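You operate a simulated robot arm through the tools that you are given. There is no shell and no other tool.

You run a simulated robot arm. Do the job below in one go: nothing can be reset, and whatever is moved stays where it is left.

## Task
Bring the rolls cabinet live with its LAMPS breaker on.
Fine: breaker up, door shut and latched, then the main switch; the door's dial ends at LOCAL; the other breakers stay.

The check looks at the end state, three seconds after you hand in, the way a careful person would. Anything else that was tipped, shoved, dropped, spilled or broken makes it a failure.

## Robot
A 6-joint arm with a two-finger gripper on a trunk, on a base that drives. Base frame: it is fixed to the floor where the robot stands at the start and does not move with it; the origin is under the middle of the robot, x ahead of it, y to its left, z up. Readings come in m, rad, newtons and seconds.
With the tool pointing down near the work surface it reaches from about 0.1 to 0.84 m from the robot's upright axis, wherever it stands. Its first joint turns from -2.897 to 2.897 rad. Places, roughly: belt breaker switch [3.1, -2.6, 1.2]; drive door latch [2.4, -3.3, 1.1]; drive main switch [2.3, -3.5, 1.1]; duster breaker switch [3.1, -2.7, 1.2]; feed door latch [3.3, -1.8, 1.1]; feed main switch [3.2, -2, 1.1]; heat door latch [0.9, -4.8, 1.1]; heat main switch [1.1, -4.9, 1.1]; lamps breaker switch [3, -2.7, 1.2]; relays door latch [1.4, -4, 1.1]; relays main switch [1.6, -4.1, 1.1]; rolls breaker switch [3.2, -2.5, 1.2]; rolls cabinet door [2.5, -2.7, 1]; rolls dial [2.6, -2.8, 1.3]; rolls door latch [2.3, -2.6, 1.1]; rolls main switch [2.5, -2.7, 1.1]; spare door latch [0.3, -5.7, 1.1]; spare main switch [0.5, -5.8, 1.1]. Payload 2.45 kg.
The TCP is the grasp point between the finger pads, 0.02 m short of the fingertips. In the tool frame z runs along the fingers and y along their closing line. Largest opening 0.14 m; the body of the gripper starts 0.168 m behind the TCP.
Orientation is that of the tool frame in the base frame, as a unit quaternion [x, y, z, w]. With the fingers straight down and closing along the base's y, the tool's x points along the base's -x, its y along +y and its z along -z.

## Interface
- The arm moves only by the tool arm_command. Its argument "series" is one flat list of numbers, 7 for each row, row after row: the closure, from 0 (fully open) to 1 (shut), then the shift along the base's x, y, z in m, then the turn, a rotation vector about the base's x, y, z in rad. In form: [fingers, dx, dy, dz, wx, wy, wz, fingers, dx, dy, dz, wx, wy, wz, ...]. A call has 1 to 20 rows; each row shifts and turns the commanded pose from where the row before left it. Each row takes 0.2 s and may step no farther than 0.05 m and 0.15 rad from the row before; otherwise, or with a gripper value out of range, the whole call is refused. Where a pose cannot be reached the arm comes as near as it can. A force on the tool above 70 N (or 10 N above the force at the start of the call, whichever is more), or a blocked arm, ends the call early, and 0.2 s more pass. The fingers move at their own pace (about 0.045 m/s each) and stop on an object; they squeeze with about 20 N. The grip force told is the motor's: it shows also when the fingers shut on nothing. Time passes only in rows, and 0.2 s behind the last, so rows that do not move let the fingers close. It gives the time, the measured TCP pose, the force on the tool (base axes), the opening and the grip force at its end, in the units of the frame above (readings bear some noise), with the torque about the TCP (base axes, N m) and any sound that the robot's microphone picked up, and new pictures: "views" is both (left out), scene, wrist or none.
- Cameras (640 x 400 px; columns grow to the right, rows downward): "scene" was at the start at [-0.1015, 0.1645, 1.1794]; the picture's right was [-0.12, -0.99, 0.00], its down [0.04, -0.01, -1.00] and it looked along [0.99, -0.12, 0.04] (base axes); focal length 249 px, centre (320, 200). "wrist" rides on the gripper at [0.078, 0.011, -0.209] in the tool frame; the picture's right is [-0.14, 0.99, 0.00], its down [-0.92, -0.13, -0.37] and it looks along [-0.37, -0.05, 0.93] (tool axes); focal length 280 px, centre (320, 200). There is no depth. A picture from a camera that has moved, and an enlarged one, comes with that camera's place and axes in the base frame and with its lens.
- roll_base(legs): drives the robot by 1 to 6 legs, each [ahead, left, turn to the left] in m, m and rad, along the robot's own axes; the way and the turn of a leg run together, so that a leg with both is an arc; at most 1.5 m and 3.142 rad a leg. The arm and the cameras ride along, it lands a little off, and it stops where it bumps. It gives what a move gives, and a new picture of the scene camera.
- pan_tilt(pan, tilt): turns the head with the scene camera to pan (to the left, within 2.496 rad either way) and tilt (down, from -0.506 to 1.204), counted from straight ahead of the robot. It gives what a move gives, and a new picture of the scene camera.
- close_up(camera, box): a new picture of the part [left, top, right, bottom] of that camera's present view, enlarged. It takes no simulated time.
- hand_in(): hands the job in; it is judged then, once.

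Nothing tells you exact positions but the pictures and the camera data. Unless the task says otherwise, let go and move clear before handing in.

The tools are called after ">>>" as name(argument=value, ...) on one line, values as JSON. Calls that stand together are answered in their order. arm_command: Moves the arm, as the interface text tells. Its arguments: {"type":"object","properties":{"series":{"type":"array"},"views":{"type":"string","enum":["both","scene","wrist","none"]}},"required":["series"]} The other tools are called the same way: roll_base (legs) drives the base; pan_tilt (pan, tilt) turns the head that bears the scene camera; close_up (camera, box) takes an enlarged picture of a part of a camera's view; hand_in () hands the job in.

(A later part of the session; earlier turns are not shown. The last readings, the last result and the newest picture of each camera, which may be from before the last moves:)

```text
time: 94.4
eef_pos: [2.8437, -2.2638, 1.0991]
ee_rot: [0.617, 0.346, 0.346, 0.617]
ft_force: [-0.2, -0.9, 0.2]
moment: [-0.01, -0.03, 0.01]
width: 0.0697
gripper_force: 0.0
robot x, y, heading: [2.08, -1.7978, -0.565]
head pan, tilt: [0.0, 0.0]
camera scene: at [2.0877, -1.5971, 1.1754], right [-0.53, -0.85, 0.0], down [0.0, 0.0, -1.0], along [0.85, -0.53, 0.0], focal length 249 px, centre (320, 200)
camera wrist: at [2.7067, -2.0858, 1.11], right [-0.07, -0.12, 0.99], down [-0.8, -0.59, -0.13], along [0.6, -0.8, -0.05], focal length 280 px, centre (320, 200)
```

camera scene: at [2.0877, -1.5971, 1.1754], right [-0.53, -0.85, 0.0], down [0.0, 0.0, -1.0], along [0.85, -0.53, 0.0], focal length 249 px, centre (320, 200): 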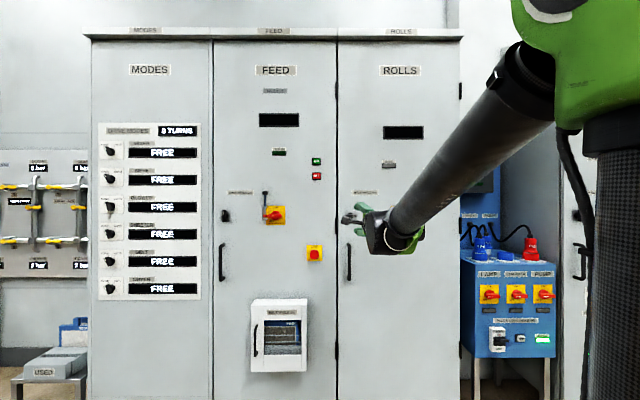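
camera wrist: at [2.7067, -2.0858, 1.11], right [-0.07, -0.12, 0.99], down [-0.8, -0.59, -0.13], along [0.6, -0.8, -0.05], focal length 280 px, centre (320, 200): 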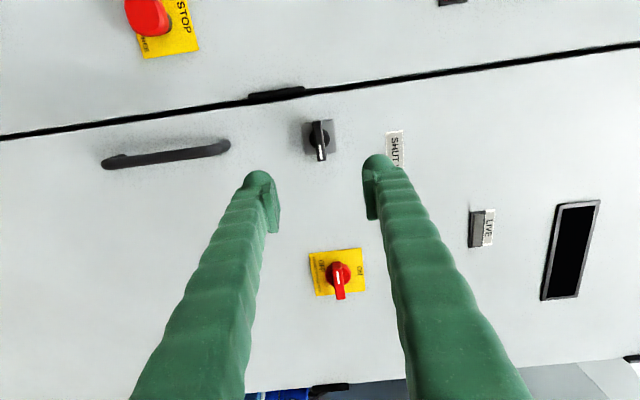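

The latch knob is right between the open fingers, about 1.6 cm to the left of the tool axis. I correct that and move in most of the way.

>>> arm_command(series=[0.5, 0.0083, 0.0137, 0, 0, 0, 0, 0.5, 0.0257, -0.0155, 0, 0, 0, 0, 0.5, 0.0257, -0.0155, 0, 0, 0, 0, 0.5, 0.0257, -0.0155, 0, 0, 0, 0, 0.5, 0.0257, -0.0155, 0, 0, 0, 0], views="both")

>>> close_up(camera="wrist", box=[200, 60, 440, 260])

>>> close_up(camera="scene", box=[310, 170, 430, 270])

```text
time: 95.6
eef_pos: [2.9529, -2.31, 1.0989]
ee_rot: [0.617, 0.346, 0.345, 0.617]
ft_force: [-0.6, -0.3, -0.9]
moment: [0.04, 0.0, 0.0]
width: 0.0703
gripper_force: 0.0
robot x, y, heading: [2.0799, -1.8008, -0.56]
head pan, tilt: [0.0, 0.0]
camera scene: at [2.0875, -1.597, 1.1754], right [-0.53, -0.85, 0.0], down [0.0, 0.0, -1.0], along [0.85, -0.53, 0.0], focal length 249 px, centre (320, 200)
camera wrist: at [2.8167, -2.1326, 1.1103], right [-0.07, -0.12, 0.99], down [-0.8, -0.59, -0.13], along [0.6, -0.8, -0.05], focal length 280 px, centre (320, 200)
```

scene: 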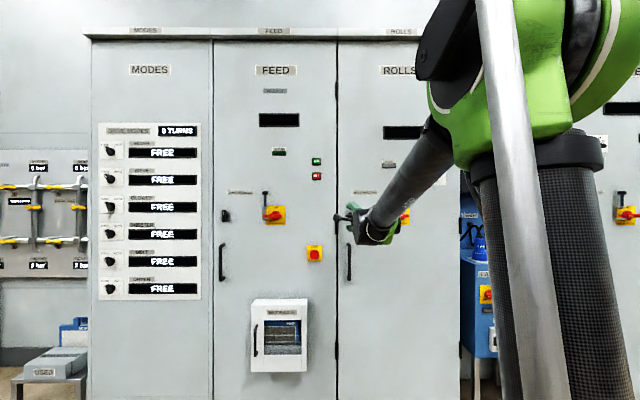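
wrist: 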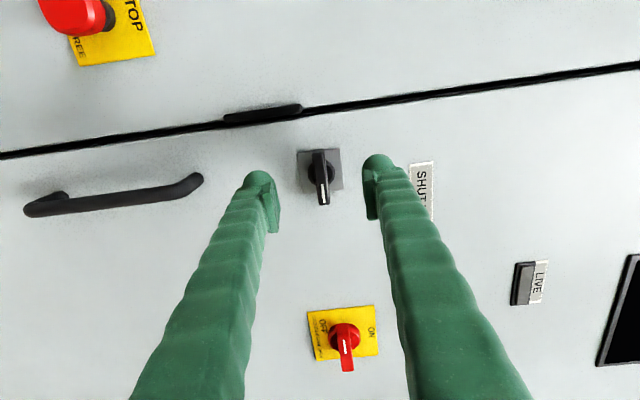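

```text
2.00 times, centred on (320, 160) of wrist
camera zoom: at [2.8167, -2.1326, 1.1103], right [-0.07, -0.12, 0.99], down [-0.8, -0.59, -0.13], along [0.6, -0.8, -0.05], focal length 561 px, centre (320, 280)
```

zoom: 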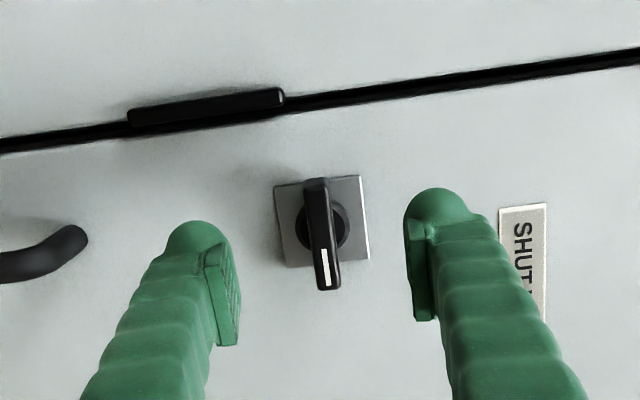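

```text
4.00 times, centred on (370, 220) of scene
camera zoom: at [2.0875, -1.597, 1.1754], right [-0.53, -0.85, 0.0], down [0.0, 0.0, -1.0], along [0.85, -0.53, 0.0], focal length 998 px, centre (120, 120)
```

zoom: 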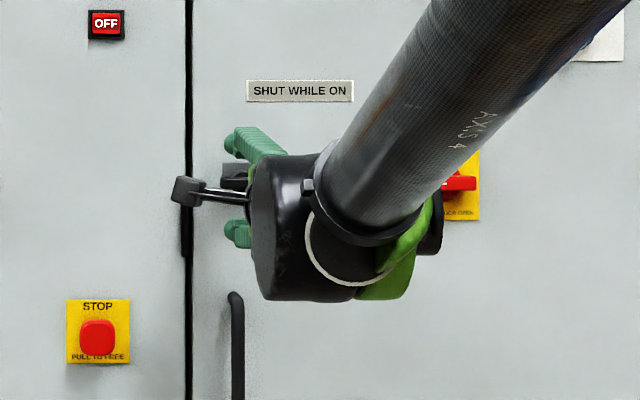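

The bar sits centred between the fingers. I go forward 3.5 cm and close on it.

>>> arm_command(series=[0.5, 0.015, -0.0091, 0, 0, 0, 0, 0.5, 0.015, -0.0091, 0, 0, 0, 0, 0.5, 0, 0, 0, 0, 0, 0], views="wrist")

>>> arm_command(series=[1, 0, 0, 0, 0, 0, 0, 1, 0, 0, 0, 0, 0, 0, 1, 0, 0, 0, 0, 0, 0, 1, 0, 0, 0, 0, 0, 0, 1, 0, 0, 0, 0, 0, 0], views="wrist")

```text
time: 96.4
eef_pos: [2.9843, -2.3281, 1.0989]
ee_rot: [0.617, 0.346, 0.345, 0.617]
ft_force: [0.4, -0.5, -0.6]
moment: [-0.02, 0.0, -0.01]
width: 0.0699
gripper_force: 0.0
robot x, y, heading: [2.0796, -1.7936, -0.561]
head pan, tilt: [0.0, 0.0]
camera wrist: at [2.8469, -2.151, 1.1099], right [-0.07, -0.12, 0.99], down [-0.8, -0.59, -0.13], along [0.6, -0.8, -0.05], focal length 280 px, centre (320, 200)
```

wrist: 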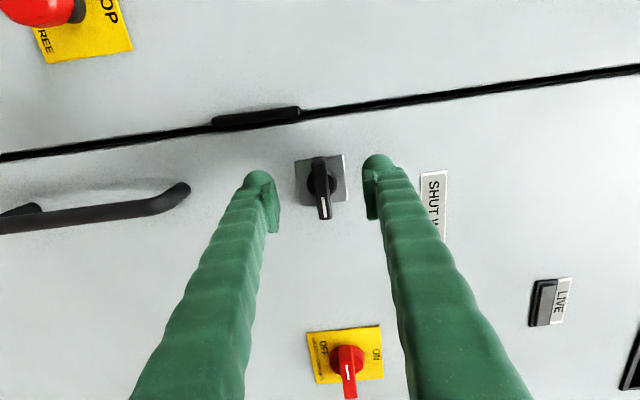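

```text
time: 97.6
eef_pos: [2.9829, -2.3271, 1.0983]
ee_rot: [0.617, 0.346, 0.345, 0.617]
ft_force: [0.0, 0.8, 0.2]
moment: [0.0, 0.01, -0.02]
width: 0.0
gripper_force: 19.7
robot x, y, heading: [2.0769, -1.7965, -0.567]
head pan, tilt: [0.0, 0.0]
camera wrist: at [2.8468, -2.1509, 1.1098], right [-0.07, -0.12, 0.99], down [-0.8, -0.59, -0.13], along [0.6, -0.8, -0.05], focal length 280 px, centre (320, 200)
```

wrist: 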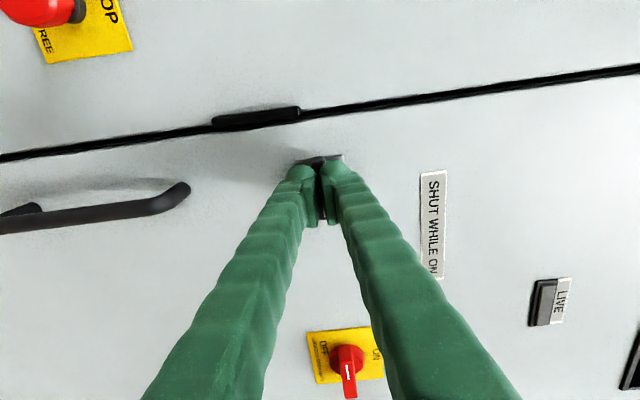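

The fingers closed on nothing: the door face lies some 3 cm deeper than I assumed. I reopen, advance further and try again.

>>> arm_command(series=[0.55, 0, 0, 0, 0, 0, 0, 0.55, 0, 0, 0, 0, 0, 0, 0.55, 0, 0, 0, 0, 0, 0, 0.55, 0, 0, 0, 0, 0, 0, 0.55, 0.0086, -0.0052, 0, 0, 0, 0, 0.55, 0.0086, -0.0052, 0, 0, 0, 0, 0.55, 0.0086, -0.0052, 0, 0, 0, 0, 0.55, 0, 0, 0, 0, 0, 0], views="both")

>>> close_up(camera="wrist", box=[200, 100, 440, 260])

>>> close_up(camera="scene", box=[310, 170, 430, 270])

```text
time: 99.4
eef_pos: [3.0077, -2.343, 1.0998]
ee_rot: [0.617, 0.346, 0.345, 0.617]
ft_force: [1.0, 0.1, 0.2]
moment: [-0.01, 0.06, -0.01]
width: 0.063
gripper_force: 0.0
robot x, y, heading: [2.0788, -1.7995, -0.561]
head pan, tilt: [0.0, 0.0]
camera scene: at [2.0877, -1.5971, 1.1754], right [-0.53, -0.85, 0.0], down [0.0, 0.0, -1.0], along [0.85, -0.53, 0.0], focal length 249 px, centre (320, 200)
camera wrist: at [2.8722, -2.1662, 1.11], right [-0.07, -0.12, 0.99], down [-0.8, -0.59, -0.13], along [0.6, -0.8, -0.05], focal length 280 px, centre (320, 200)
```

scene: 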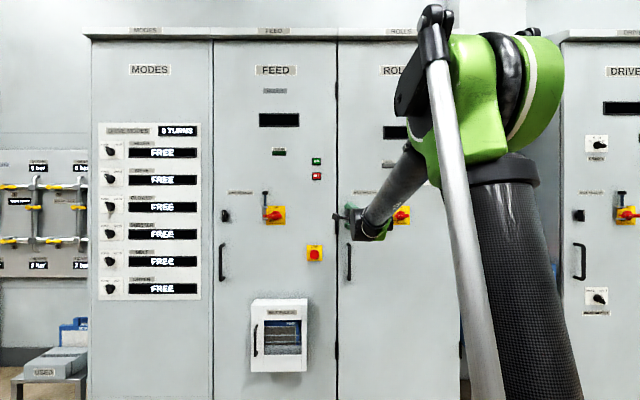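
wrist: 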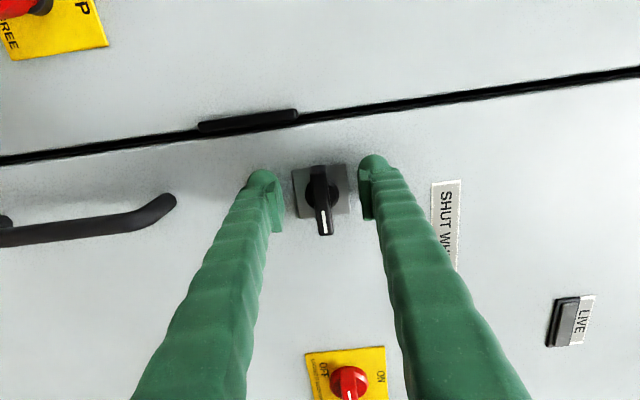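

```text
2.50 times, centred on (320, 180) of wrist
camera zoom: at [2.8722, -2.1662, 1.11], right [-0.07, -0.12, 0.99], down [-0.8, -0.59, -0.13], along [0.6, -0.8, -0.05], focal length 701 px, centre (320, 250)
```

zoom: 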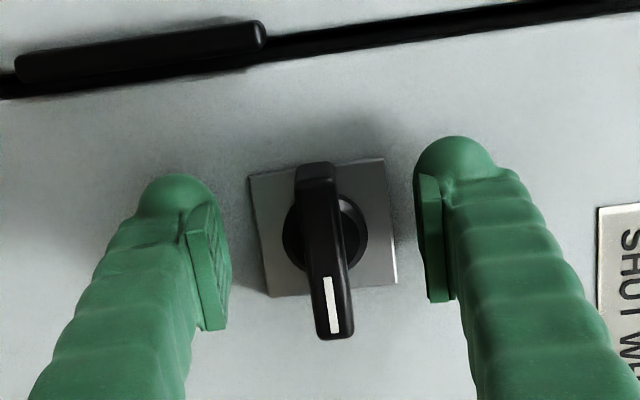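

```text
4.00 times, centred on (370, 220) of scene
camera zoom: at [2.0877, -1.5971, 1.1754], right [-0.53, -0.85, 0.0], down [0.0, 0.0, -1.0], along [0.85, -0.53, 0.0], focal length 998 px, centre (120, 120)
```

zoom: 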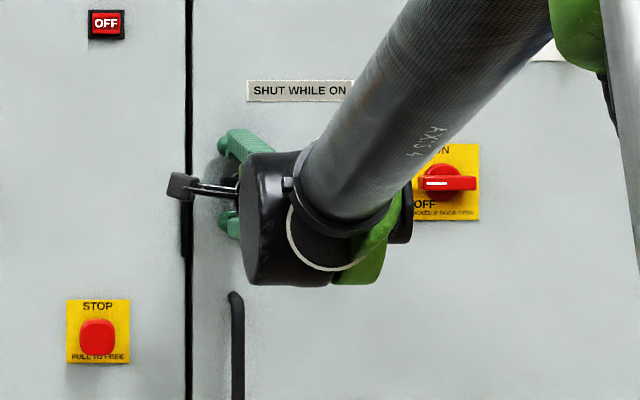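

Now the bar's front is level with the finger pads, and the tool axis is about 6 mm too far left. I nudge right, a touch deeper, and close.

>>> arm_command(series=[0.55, -0.0031, -0.0051, 0.001, 0, 0, 0, 0.55, 0.0068, -0.0042, 0, 0, 0, 0, 1, 0, 0, 0, 0, 0, 0, 1, 0, 0, 0, 0, 0, 0, 1, 0, 0, 0, 0, 0, 0, 1, 0, 0, 0, 0, 0, 0], views="wrist")

>>> close_up(camera="wrist", box=[200, 100, 440, 260])

```text
time: 100.8
eef_pos: [3.0118, -2.3534, 1.0995]
ee_rot: [0.617, 0.346, 0.345, 0.617]
ft_force: [-19.3, 11.6, -19.6]
moment: [0.13, 0.19, -0.05]
width: 0.0284
gripper_force: 42.0
robot x, y, heading: [2.0788, -1.7972, -0.566]
head pan, tilt: [0.0, 0.0]
camera wrist: at [2.8762, -2.1754, 1.1109], right [-0.07, -0.12, 0.99], down [-0.8, -0.59, -0.13], along [0.6, -0.8, -0.05], focal length 280 px, centre (320, 200)
```

wrist: 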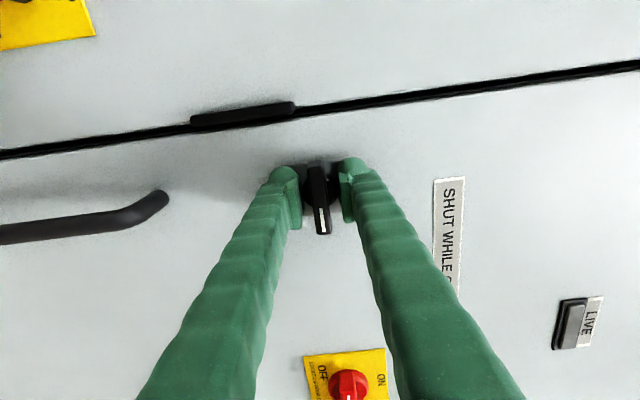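

```text
2.50 times, centred on (320, 180) of wrist
camera zoom: at [2.8762, -2.1754, 1.1109], right [-0.07, -0.12, 0.99], down [-0.8, -0.59, -0.13], along [0.6, -0.8, -0.05], focal length 701 px, centre (320, 250)
```

zoom: 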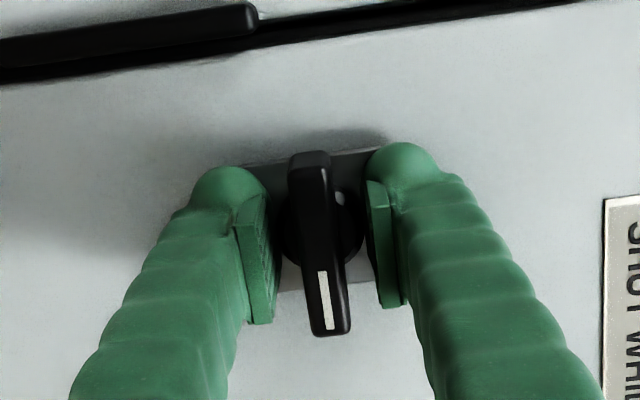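

The fingertips have caught the round collar behind the bar (2.8 cm wide), so I am a bit too deep. I reopen, retreat about 1.2 cm and close on the bar itself.

>>> arm_command(series=[0.6, 0, 0, 0, 0, 0, 0, 0.6, 0, 0, 0, 0, 0, 0, 0.6, -0.0107, 0.0065, 0, 0, 0, 0, 0.6, 0, 0, 0, 0, 0, 0, 1, 0, 0, 0, 0, 0, 0, 1, 0, 0, 0, 0, 0, 0, 1, 0, 0, 0, 0, 0, 0, 1, 0, 0, 0, 0, 0, 0], views="wrist")

>>> close_up(camera="wrist", box=[200, 100, 440, 260])

```text
time: 102.6
eef_pos: [3.0029, -2.3466, 1.1004]
ee_rot: [0.617, 0.346, 0.344, 0.617]
ft_force: [-8.0, 4.5, -17.4]
moment: [0.1, 0.15, -0.03]
width: 0.0122
gripper_force: 34.2
robot x, y, heading: [2.077, -1.7981, -0.559]
head pan, tilt: [0.0, 0.0]
camera wrist: at [2.8662, -2.169, 1.111], right [-0.07, -0.12, 0.99], down [-0.8, -0.59, -0.13], along [0.6, -0.8, -0.05], focal length 280 px, centre (320, 200)
```

wrist: 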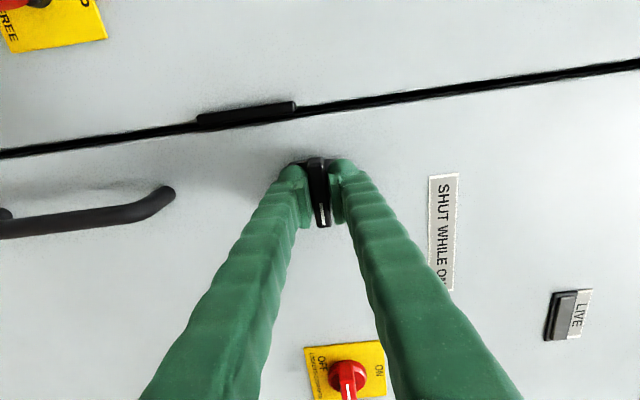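

```text
2.50 times, centred on (320, 180) of wrist
camera zoom: at [2.8662, -2.169, 1.111], right [-0.07, -0.12, 0.99], down [-0.8, -0.59, -0.13], along [0.6, -0.8, -0.05], focal length 701 px, centre (320, 250)
```

zoom: 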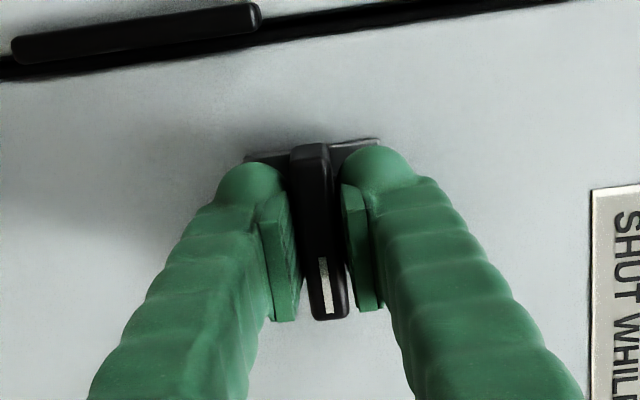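

Now the grip holds the 1.2 cm bar. I centre by a few millimetres and begin turning counter-clockwise, watching the force.

>>> arm_command(series=[1, -0.0013, -0.0022, -0.002, 0, 0, 0, 1, 0, 0, 0, -0.061, 0.0373, 0, 1, 0, 0, 0, -0.061, 0.0373, 0, 1, 0, 0, 0, -0.061, 0.0373, 0, 1, 0, 0, 0, -0.061, 0.0373, 0], views="wrist")

```text
time: 103.8
eef_pos: [3.0013, -2.3461, 1.0994]
ee_rot: [0.56, 0.432, 0.253, 0.66]
ft_force: [10.5, 12.5, 15.9]
moment: [0.09, 0.07, 0.73]
width: 0.0123
gripper_force: 38.8
robot x, y, heading: [2.0779, -1.7969, -0.559]
head pan, tilt: [0.0, 0.0]
camera wrist: at [2.8654, -2.1693, 1.0874], right [0.08, 0.13, 0.99], down [-0.79, -0.59, 0.14], along [0.6, -0.8, 0.06], focal length 280 px, centre (320, 200)
```

wrist: 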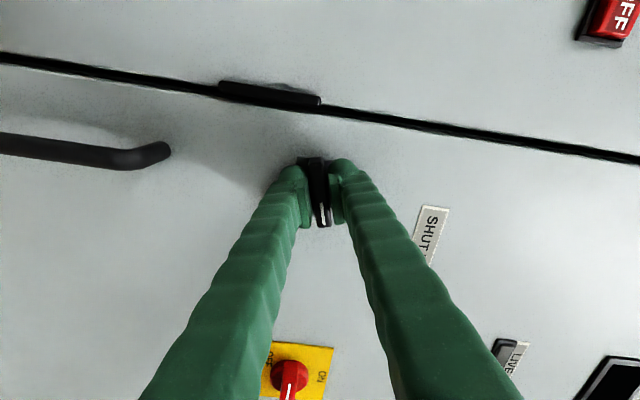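

The knob turns along with the gripper. I continue the quarter turn.

>>> arm_command(series=[1, 0, 0, 0, -0.0854, 0.0522, 0, 1, 0, 0, 0, -0.0854, 0.0522, 0, 1, 0, 0, 0, -0.0854, 0.0522, 0, 1, 0, 0, 0, -0.0854, 0.0522, 0, 1, 0, 0, 0, -0.0854, 0.0522, 0, 1, 0, 0, 0, -0.0854, 0.0522, 0], views="wrist")

```text
time: 105.2
eef_pos: [3.0018, -2.3466, 1.0982]
ee_rot: [0.407, 0.578, 0.045, 0.706]
ft_force: [8.1, 24.1, -4.6]
moment: [0.05, 0.1, 0.21]
width: 0.0121
gripper_force: 39.4
robot x, y, heading: [2.0805, -1.8002, -0.56]
head pan, tilt: [0.0, 0.0]
camera wrist: at [2.8549, -2.1874, 1.0447], right [0.36, 0.58, 0.73], down [-0.67, -0.39, 0.64], along [0.65, -0.71, 0.25], focal length 280 px, centre (320, 200)
```

wrist: 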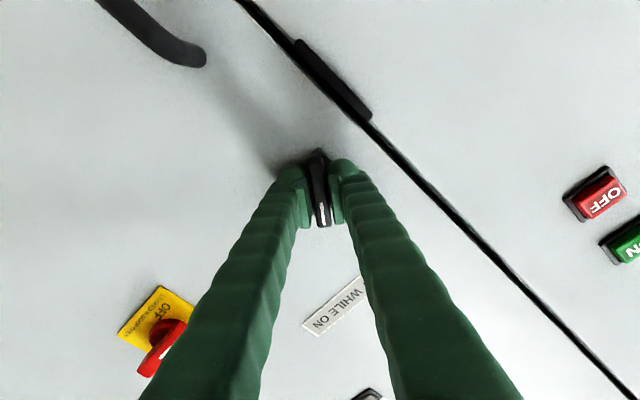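

>>> arm_command(series=[1, 0.001, 0.0017, 0, -0.0854, 0.0522, 0, 1, 0, 0, 0, -0.0854, 0.0522, 0, 1, 0, 0, 0, -0.0854, 0.0522, 0, 1, 0, 0, 0, -0.0854, 0.0522, 0, 1, 0, 0, 0, -0.0854, 0.0522, 0, 1, 0, 0, 0, -0.0854, 0.0522, 0, 1, 0, 0, 0, -0.0768, 0.047, 0], views="both")

```text
time: 106.8
eef_pos: [3.0025, -2.3475, 1.0993]
ee_rot: [0.188, 0.681, -0.196, 0.68]
ft_force: [-25.5, 19.5, -34.5]
moment: [0.61, 0.04, -0.09]
width: 0.012
gripper_force: 39.1
robot x, y, heading: [2.0794, -1.802, -0.559]
head pan, tilt: [0.0, 0.0]
camera scene: at [2.0879, -1.5971, 1.1754], right [-0.53, -0.85, 0.0], down [0.0, 0.0, -1.0], along [0.85, -0.53, 0.0], focal length 249 px, centre (320, 200)
camera wrist: at [2.8299, -2.2284, 1.0203], right [0.52, 0.85, 0.13], down [-0.38, 0.09, 0.92], along [0.77, -0.53, 0.37], focal length 280 px, centre (320, 200)
```

scene: 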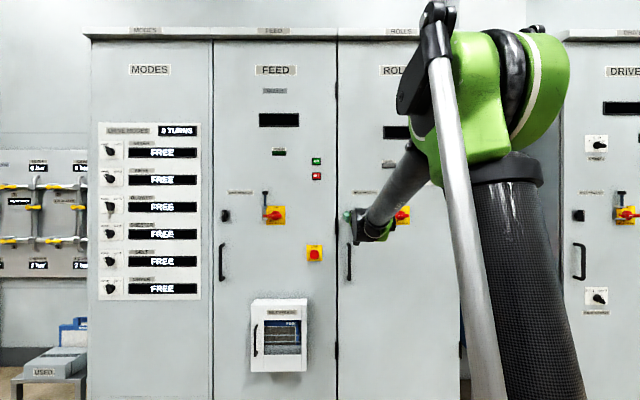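
wrist: 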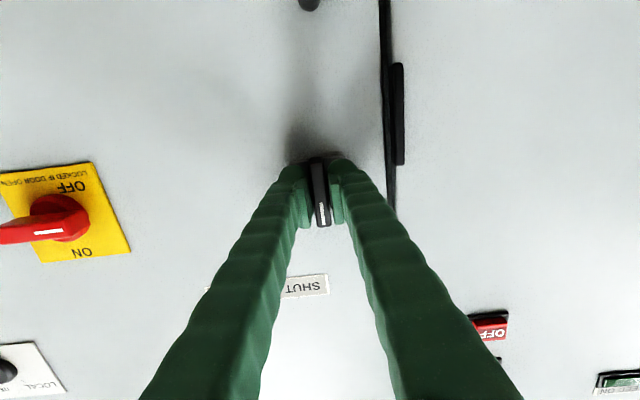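

The knob has been turned a full quarter. I let go, back off and check it.

>>> arm_command(series=[0.55, 0, 0, 0, 0, 0, 0, 0.55, 0, 0, 0, 0, 0, 0, 0.55, 0, 0, 0, 0, 0, 0, 0.55, -0.0257, 0.0155, 0, 0, 0, 0, 0.55, -0.0342, 0.0207, 0, 0, 0, 0, 0.55, -0.0342, 0.0207, 0, 0, 0, 0, 0.55, -0.0257, 0.0155, 0, 0, 0, 0], views="both")

>>> close_up(camera="wrist", box=[200, 60, 440, 220])

>>> close_up(camera="scene", box=[310, 170, 430, 270])

```text
time: 108.4
eef_pos: [2.884, -2.2743, 1.0975]
ee_rot: [0.189, 0.681, -0.195, 0.68]
ft_force: [-0.6, -0.6, -0.2]
moment: [0.03, -0.02, 0.0]
width: 0.063
gripper_force: 0.0
robot x, y, heading: [2.0799, -1.8011, -0.557]
head pan, tilt: [0.0, 0.0]
camera scene: at [2.0878, -1.5972, 1.1754], right [-0.53, -0.85, 0.0], down [0.0, 0.0, -1.0], along [0.85, -0.53, 0.0], focal length 249 px, centre (320, 200)
camera wrist: at [2.7126, -2.1552, 1.0192], right [0.52, 0.85, 0.13], down [-0.38, 0.09, 0.92], along [0.77, -0.53, 0.37], focal length 280 px, centre (320, 200)
```

scene: 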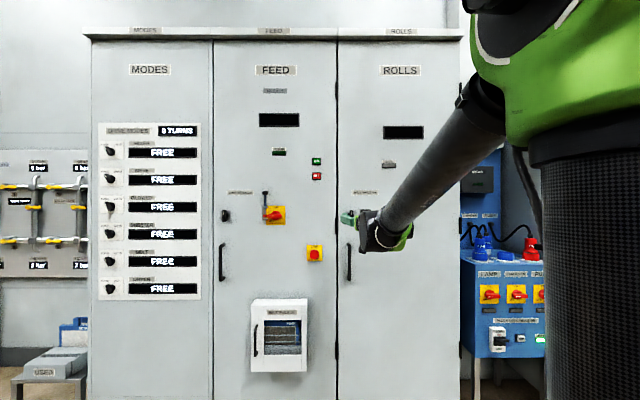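
wrist: 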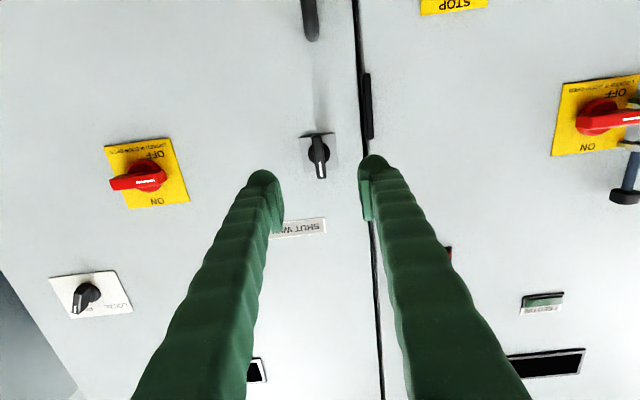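

```text
2.50 times, centred on (320, 140) of wrist
camera zoom: at [2.7126, -2.1552, 1.0192], right [0.52, 0.85, 0.13], down [-0.38, 0.09, 0.92], along [0.77, -0.53, 0.37], focal length 701 px, centre (320, 350)
```

zoom: 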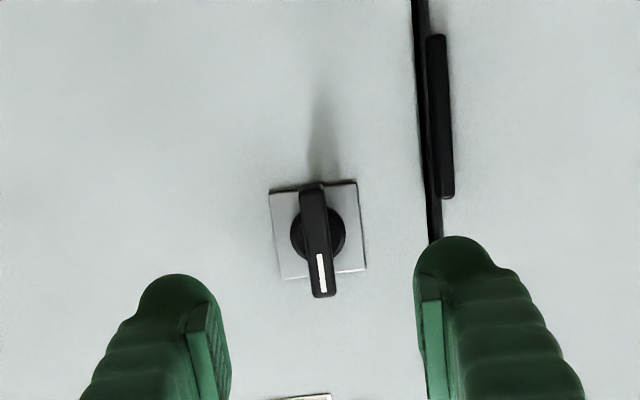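

```text
4.00 times, centred on (370, 220) of scene
camera zoom: at [2.0878, -1.5972, 1.1754], right [-0.53, -0.85, 0.0], down [0.0, 0.0, -1.0], along [0.85, -0.53, 0.0], focal length 998 px, centre (120, 120)
```

zoom: 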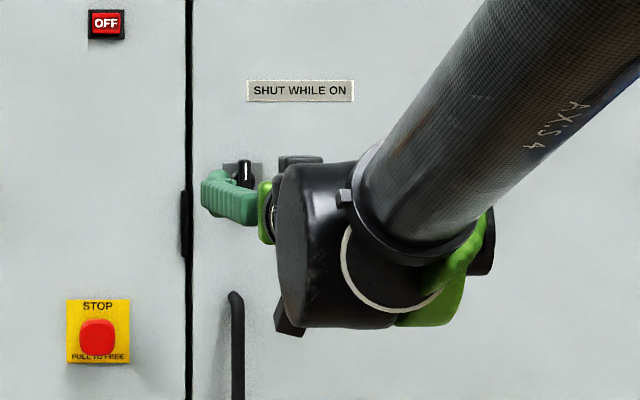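

The latch now stands upright like FEED's. Next I move across to the main switch, rolling the gripper the other way so it can grip the red bar and then turn it clockwise to ON.

>>> arm_command(series=[0.5, -0.0111, -0.01835, 0, -0.122, 0.0746, 0, 0.5, -0.0111, -0.01835, 0, -0.122, 0.0746, 0, 0.5, -0.0111, -0.01835, 0, -0.122, 0.0746, 0, 0.5, -0.0111, -0.01835, 0, -0.122, 0.0746, 0, 0.5, -0.0111, -0.01835, 0, -0.122, 0.0746, 0, 0.5, -0.0111, -0.01835, 0, -0.122, 0.0746, 0, 0.5, -0.0111, -0.01835, 0, -0.122, 0.0746, 0, 0.5, -0.0111, -0.01835, 0, -0.122, 0.0746, 0, 0.5, -0.0111, -0.01835, 0, -0.122, 0.0746, 0, 0.5, -0.0111, -0.01835, 0, -0.122, 0.0746, 0, 0.5, -0.0111, -0.01835, 0, -0.122, 0.0746, 0], views="both")

>>> close_up(camera="wrist", box=[200, 60, 440, 220])

```text
time: 110.8
eef_pos: [2.7676, -2.473, 1.0987]
ee_rot: [-0.35, 0.632, -0.604, 0.337]
ft_force: [-0.6, -0.1, -0.7]
moment: [0.0, 0.0, 0.0]
width: 0.07
gripper_force: 0.1
out of reach, approached as far as the arm can: row 11
robot x, y, heading: [2.0833, -1.7983, -0.559]
head pan, tilt: [0.0, 0.0]
camera scene: at [2.0876, -1.5971, 1.1754], right [-0.53, -0.85, 0.0], down [0.0, 0.0, -1.0], along [0.85, -0.53, 0.0], focal length 249 px, centre (320, 200)
camera wrist: at [2.5484, -2.4275, 1.0969], right [0.04, 0.14, -0.99], down [0.18, 0.97, 0.15], along [0.98, -0.18, 0.01], focal length 280 px, centre (320, 200)
```

scene: 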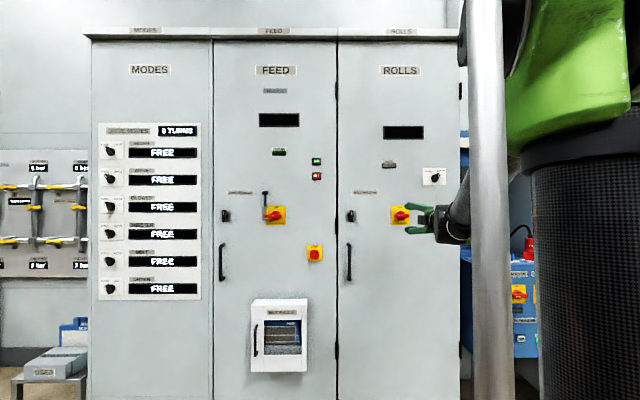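
wrist: 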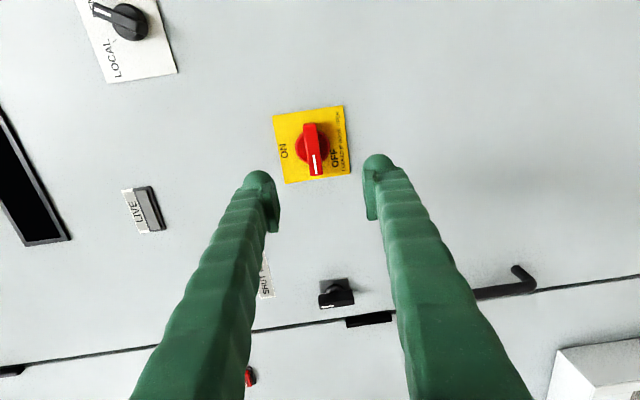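

```text
2.50 times, centred on (320, 140) of wrist
camera zoom: at [2.5484, -2.4275, 1.0969], right [0.04, 0.14, -0.99], down [0.18, 0.97, 0.15], along [0.98, -0.18, 0.01], focal length 701 px, centre (320, 350)
```

zoom: 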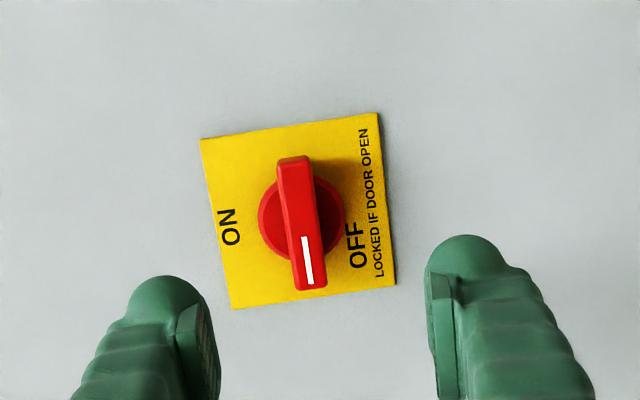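

The red bar's mark points left (OFF) and ON is upward, so a clockwise quarter turn is right. I correct the small pitch and the 1 cm lateral offset while moving closer.

>>> arm_command(series=[0.5, -0.0051, -0.0084, 0.003, -0.0228, -0.0377, 0, 0.5, 0.0171, -0.0104, 0, 0, 0, 0, 0.5, 0.0171, -0.0104, 0, 0, 0, 0, 0.5, 0.0171, -0.0104, 0, 0, 0, 0, 0.5, 0.0171, -0.0104, 0, 0, 0, 0], views="wrist")

>>> close_up(camera="wrist", box=[200, 80, 440, 240])

```text
time: 112.0
eef_pos: [2.8325, -2.5215, 1.1038]
ee_rot: [-0.342, 0.634, -0.604, 0.341]
ft_force: [-0.1, 0.0, -1.0]
moment: [0.04, 0.05, 0.0]
width: 0.0699
gripper_force: 0.1
out of reach, approached as far as the arm can: row 1
robot x, y, heading: [2.0811, -1.7988, -0.565]
head pan, tilt: [0.0, 0.0]
camera wrist: at [2.6143, -2.4732, 1.0994], right [0.05, 0.15, -0.99], down [0.18, 0.97, 0.16], along [0.98, -0.19, 0.02], focal length 280 px, centre (320, 200)
```

wrist: 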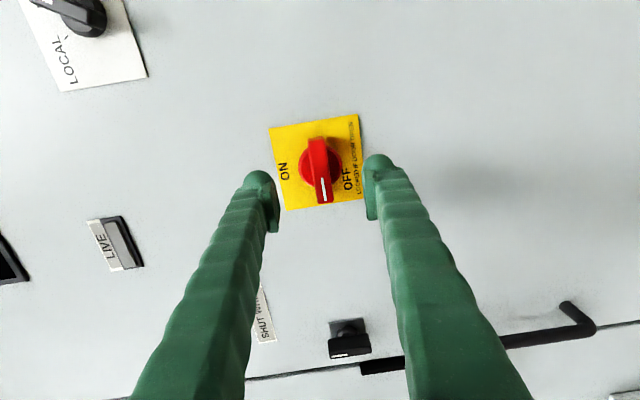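

```text
2.50 times, centred on (320, 160) of wrist
camera zoom: at [2.6143, -2.4732, 1.0994], right [0.05, 0.15, -0.99], down [0.18, 0.97, 0.16], along [0.98, -0.19, 0.02], focal length 701 px, centre (320, 300)
```

zoom: 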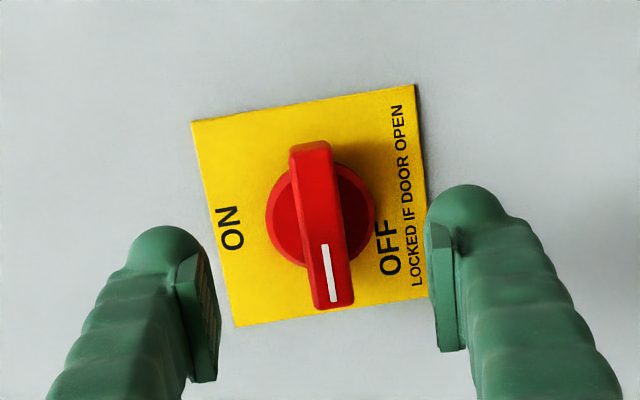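

The offset is now small (6 mm to the right, 2 mm down). I correct it, move in 5 cm and close on the red bar.

>>> arm_command(series=[0.5, -0.0031, -0.0051, -0.0025, 0, 0, 0, 0.5, 0.0214, -0.0129, 0, 0, 0, 0, 0.5, 0.0171, -0.0104, 0, 0, 0, 0, 0.5, 0, 0, 0, 0, 0, 0], views="wrist")

>>> close_up(camera="wrist", box=[200, 80, 440, 240])

```text
time: 113.0
eef_pos: [2.8681, -2.5466, 1.1004]
ee_rot: [-0.341, 0.635, -0.604, 0.341]
ft_force: [0.4, 0.3, -0.1]
moment: [0.0, 0.03, -0.01]
width: 0.07
gripper_force: 0.1
robot x, y, heading: [2.0788, -1.7978, -0.562]
head pan, tilt: [0.0, 0.0]
camera wrist: at [2.6506, -2.4996, 1.0959], right [0.05, 0.15, -0.99], down [0.18, 0.97, 0.16], along [0.98, -0.19, 0.02], focal length 280 px, centre (320, 200)
```

wrist: 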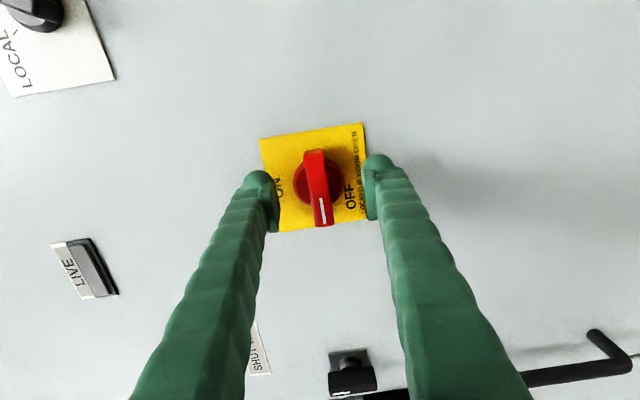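

```text
2.50 times, centred on (320, 160) of wrist
camera zoom: at [2.6506, -2.4996, 1.0959], right [0.05, 0.15, -0.99], down [0.18, 0.97, 0.16], along [0.98, -0.19, 0.02], focal length 701 px, centre (320, 300)
```

zoom: 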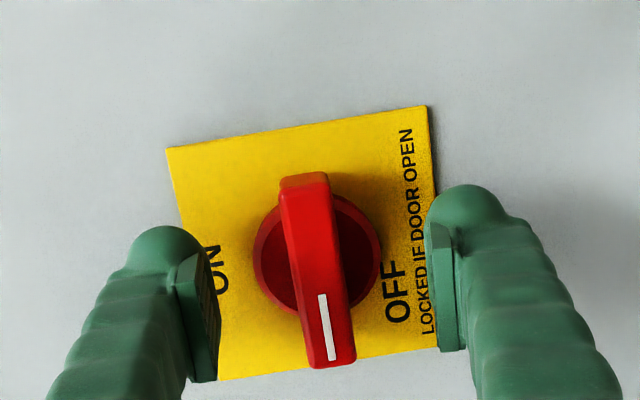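

I test the depth by closing the fingers here.

>>> arm_command(series=[1, 0, 0, 0, 0, 0, 0, 1, 0, 0, 0, 0, 0, 0, 1, 0, 0, 0, 0, 0, 0, 1, 0, 0, 0, 0, 0, 0, 1, 0, 0, 0, 0, 0, 0], views="wrist")

>>> close_up(camera="wrist", box=[200, 80, 440, 240])

```text
time: 114.2
eef_pos: [2.8684, -2.5466, 1.0998]
ee_rot: [-0.342, 0.635, -0.604, 0.341]
ft_force: [1.3, -1.7, 4.6]
moment: [-0.02, -0.08, 0.17]
width: 0.0161
gripper_force: 40.0
robot x, y, heading: [2.0765, -1.7962, -0.561]
head pan, tilt: [0.0, 0.0]
camera wrist: at [2.6505, -2.4995, 1.0962], right [0.05, 0.15, -0.99], down [0.18, 0.97, 0.16], along [0.98, -0.19, 0.02], focal length 280 px, centre (320, 200)
```

wrist: 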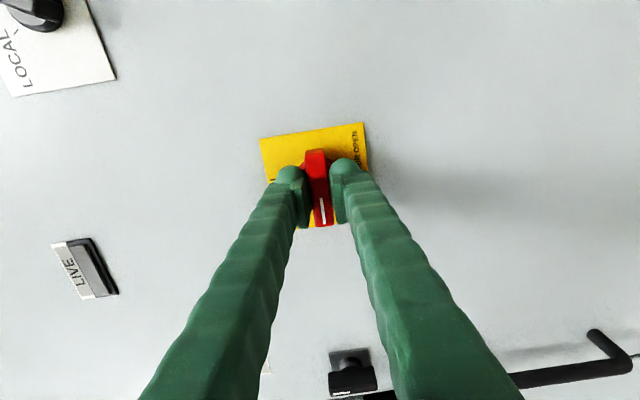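

```text
2.50 times, centred on (320, 160) of wrist
camera zoom: at [2.6505, -2.4995, 1.0962], right [0.05, 0.15, -0.99], down [0.18, 0.97, 0.16], along [0.98, -0.19, 0.02], focal length 701 px, centre (320, 300)
```

zoom: 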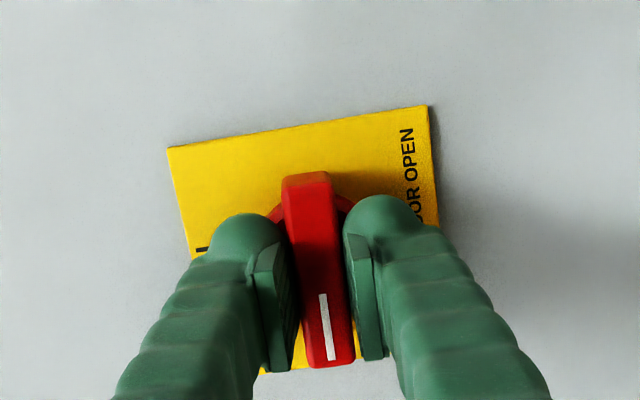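

The fingers now hold the red bar (1.6 cm thick). I begin turning it clockwise about the door normal.

>>> arm_command(series=[1, -0.001, -0.0017, 0, 0.0428, -0.0259, 0, 1, 0, 0, 0, 0.0856, -0.0518, 0, 1, 0, 0, 0, 0.0856, -0.0518, 0, 1, 0, 0, 0, 0.0856, -0.0518, 0, 1, 0, 0, 0, 0.0856, -0.0518, 0], views="wrist")

```text
time: 115.4
eef_pos: [2.8671, -2.5473, 1.1002]
ee_rot: [-0.2, 0.694, -0.507, 0.471]
ft_force: [-14.3, 34.9, -8.9]
moment: [-0.02, 0.04, 0.32]
width: 0.0158
gripper_force: 42.2
robot x, y, heading: [2.0772, -1.7971, -0.563]
head pan, tilt: [0.0, 0.0]
camera wrist: at [2.6551, -2.4926, 1.0645], right [0.26, 0.51, -0.82], down [0.1, 0.83, 0.55], along [0.96, -0.22, 0.17], focal length 280 px, centre (320, 200)
```

wrist: 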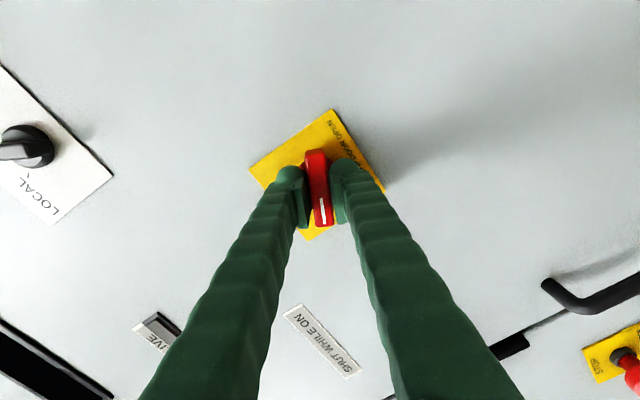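

>>> arm_command(series=[1, 0.0005, 0.0015, 0, 0.0856, -0.0518, 0, 1, 0, 0, 0, 0.0856, -0.0518, 0, 1, 0, 0, 0, 0.0856, -0.0518, 0, 1, 0, 0, 0, 0.0856, -0.0518, 0, 1, 0, 0, 0, 0.0856, -0.0518, 0], views="wrist")

```text
time: 116.6
eef_pos: [2.8686, -2.5482, 1.0995]
ee_rot: [-0.027, 0.719, -0.369, 0.588]
ft_force: [-21.4, 30.3, -15.5]
moment: [0.12, 0.18, 0.12]
width: 0.0159
gripper_force: 42.2
robot x, y, heading: [2.0793, -1.8011, -0.557]
head pan, tilt: [0.0, 0.0]
camera wrist: at [2.6691, -2.4711, 1.0376], right [0.43, 0.78, -0.44], down [-0.09, 0.53, 0.85], along [0.9, -0.33, 0.3], focal length 280 px, centre (320, 200)
```

wrist: 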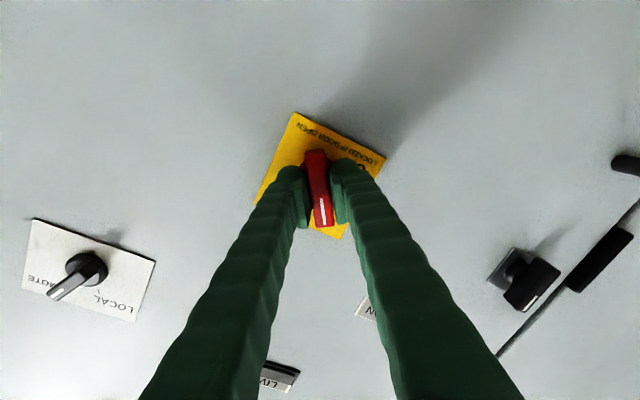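

>>> arm_command(series=[1, 0.0003, 0.001, 0.001, 0.0856, -0.0518, 0, 1, 0, 0, 0, 0.0856, -0.0518, 0, 1, 0, 0, 0, 0.0856, -0.0518, 0, 1, 0, 0, 0, 0.0856, -0.0518, 0, 1, 0, 0, 0, 0.0856, -0.0518, 0, 1, 0, 0, 0, 0.0856, -0.0518, 0, 1, 0, 0, 0, 0.0428, -0.0259, 0], views="both")

>>> close_up(camera="wrist", box=[200, 80, 440, 240])

```text
time: 118.2
eef_pos: [2.8689, -2.5477, 1.1009]
ee_rot: [0.197, 0.685, -0.159, 0.683]
ft_force: [0.7, -1.2, -0.7]
moment: [-0.89, 0.76, -0.02]
width: 0.0167
gripper_force: 42.6
robot x, y, heading: [2.0778, -1.7968, -0.562]
head pan, tilt: [0.0, 0.0]
camera scene: at [2.0881, -1.5975, 1.1754], right [-0.53, -0.85, 0.0], down [0.0, 0.0, -1.0], along [0.85, -0.53, 0.0], focal length 249 px, centre (320, 200)
camera wrist: at [2.6933, -2.4319, 1.027], right [0.48, 0.86, 0.19], down [-0.39, 0.02, 0.92], along [0.78, -0.51, 0.35], focal length 280 px, centre (320, 200)
```

scene: 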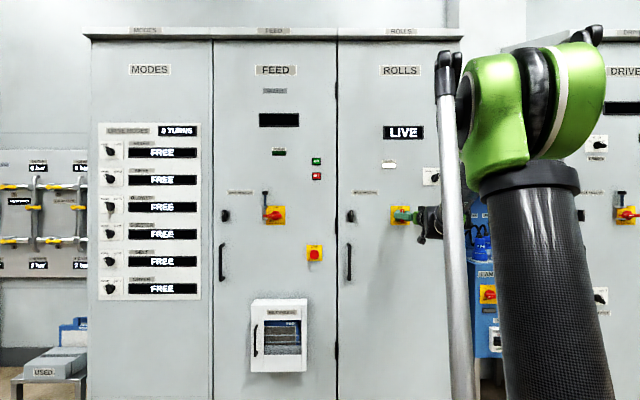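
wrist: 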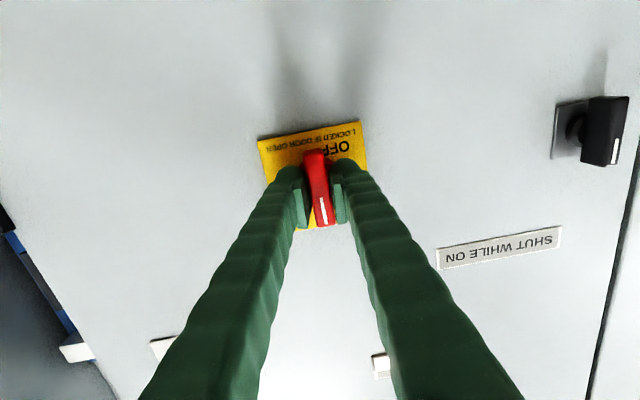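

```text
2.50 times, centred on (320, 160) of wrist
camera zoom: at [2.6933, -2.4319, 1.027], right [0.48, 0.86, 0.19], down [-0.39, 0.02, 0.92], along [0.78, -0.51, 0.35], focal length 701 px, centre (320, 300)
```

zoom: 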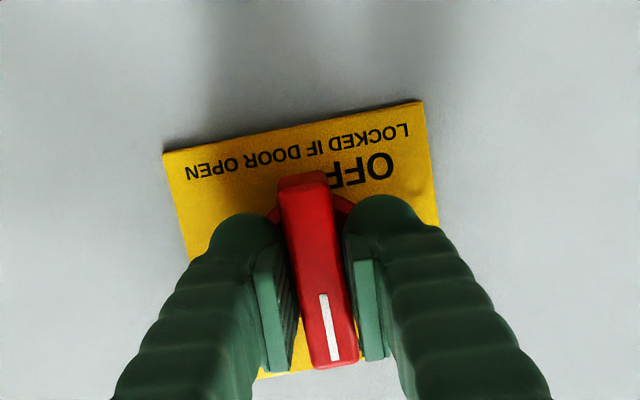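

The panel display now reads LIVE and the lamp is lit. I open the fingers and back off straight.

>>> arm_command(series=[0.55, 0, 0, 0, 0, 0, 0, 0.55, 0, 0, 0, 0, 0, 0, 0.55, 0, 0, 0, 0, 0, 0, 0.55, -0.0257, 0.0155, 0, 0, 0, 0, 0.55, -0.0342, 0.0207, 0, 0, 0, 0, 0.55, -0.0342, 0.0207, 0, 0, 0, 0, 0.55, -0.0171, 0.0103, 0, 0, 0, 0], views="both")

>>> close_up(camera="scene", box=[330, 110, 470, 260])

>>> close_up(camera="wrist", box=[120, 60, 440, 260])

```text
time: 119.8
eef_pos: [2.7586, -2.4824, 1.097]
ee_rot: [0.195, 0.686, -0.158, 0.683]
ft_force: [0.3, -0.6, -0.3]
moment: [0.01, -0.03, 0.0]
width: 0.0631
gripper_force: 0.0
robot x, y, heading: [2.0768, -1.7968, -0.562]
head pan, tilt: [0.0, 0.0]
camera scene: at [2.0878, -1.5972, 1.1754], right [-0.53, -0.85, 0.0], down [0.0, 0.0, -1.0], along [0.85, -0.53, 0.0], focal length 249 px, centre (320, 200)
camera wrist: at [2.5825, -2.3655, 1.0241], right [0.48, 0.86, 0.19], down [-0.39, 0.02, 0.92], along [0.79, -0.51, 0.35], focal length 280 px, centre (320, 200)
```

scene: 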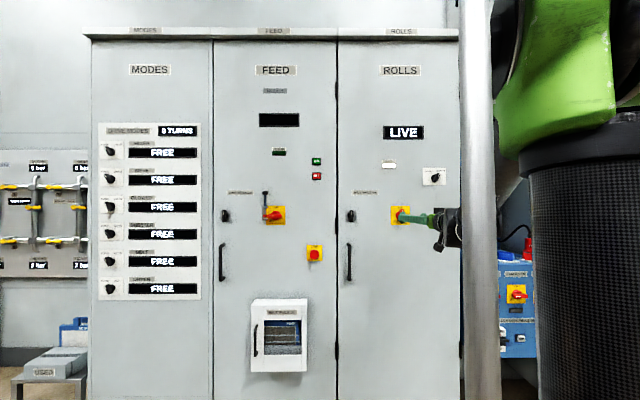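
wrist: 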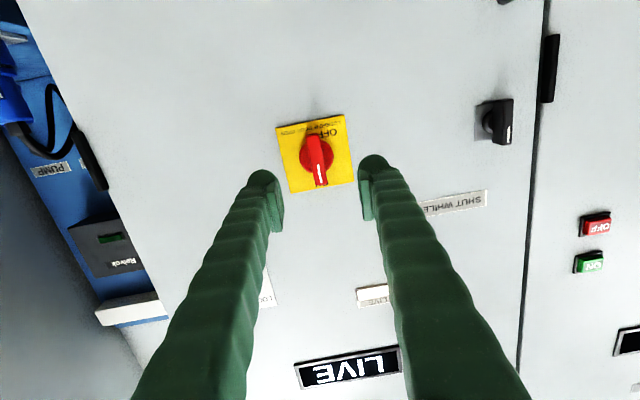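

```text
2.67 times, centred on (400, 185) of scene
camera zoom: at [2.0878, -1.5972, 1.1754], right [-0.53, -0.85, 0.0], down [0.0, 0.0, -1.0], along [0.85, -0.53, 0.0], focal length 665 px, centre (107, 240)
```

zoom: 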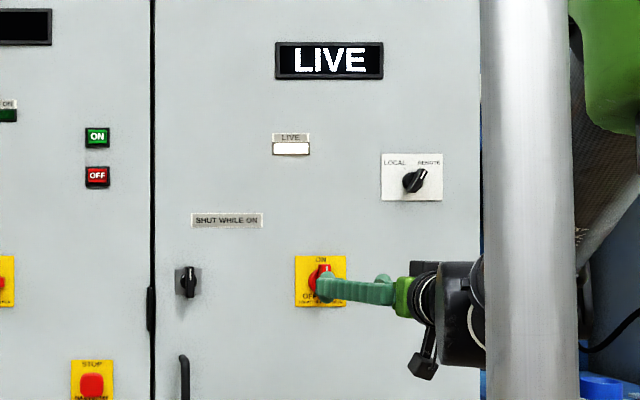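

```text
2.00 times, centred on (280, 160) of wrist
camera zoom: at [2.5825, -2.3655, 1.0241], right [0.48, 0.86, 0.19], down [-0.39, 0.02, 0.92], along [0.79, -0.51, 0.35], focal length 561 px, centre (400, 280)
```

zoom: 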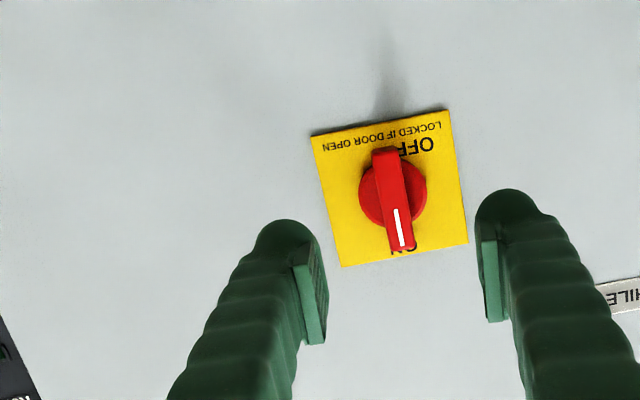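

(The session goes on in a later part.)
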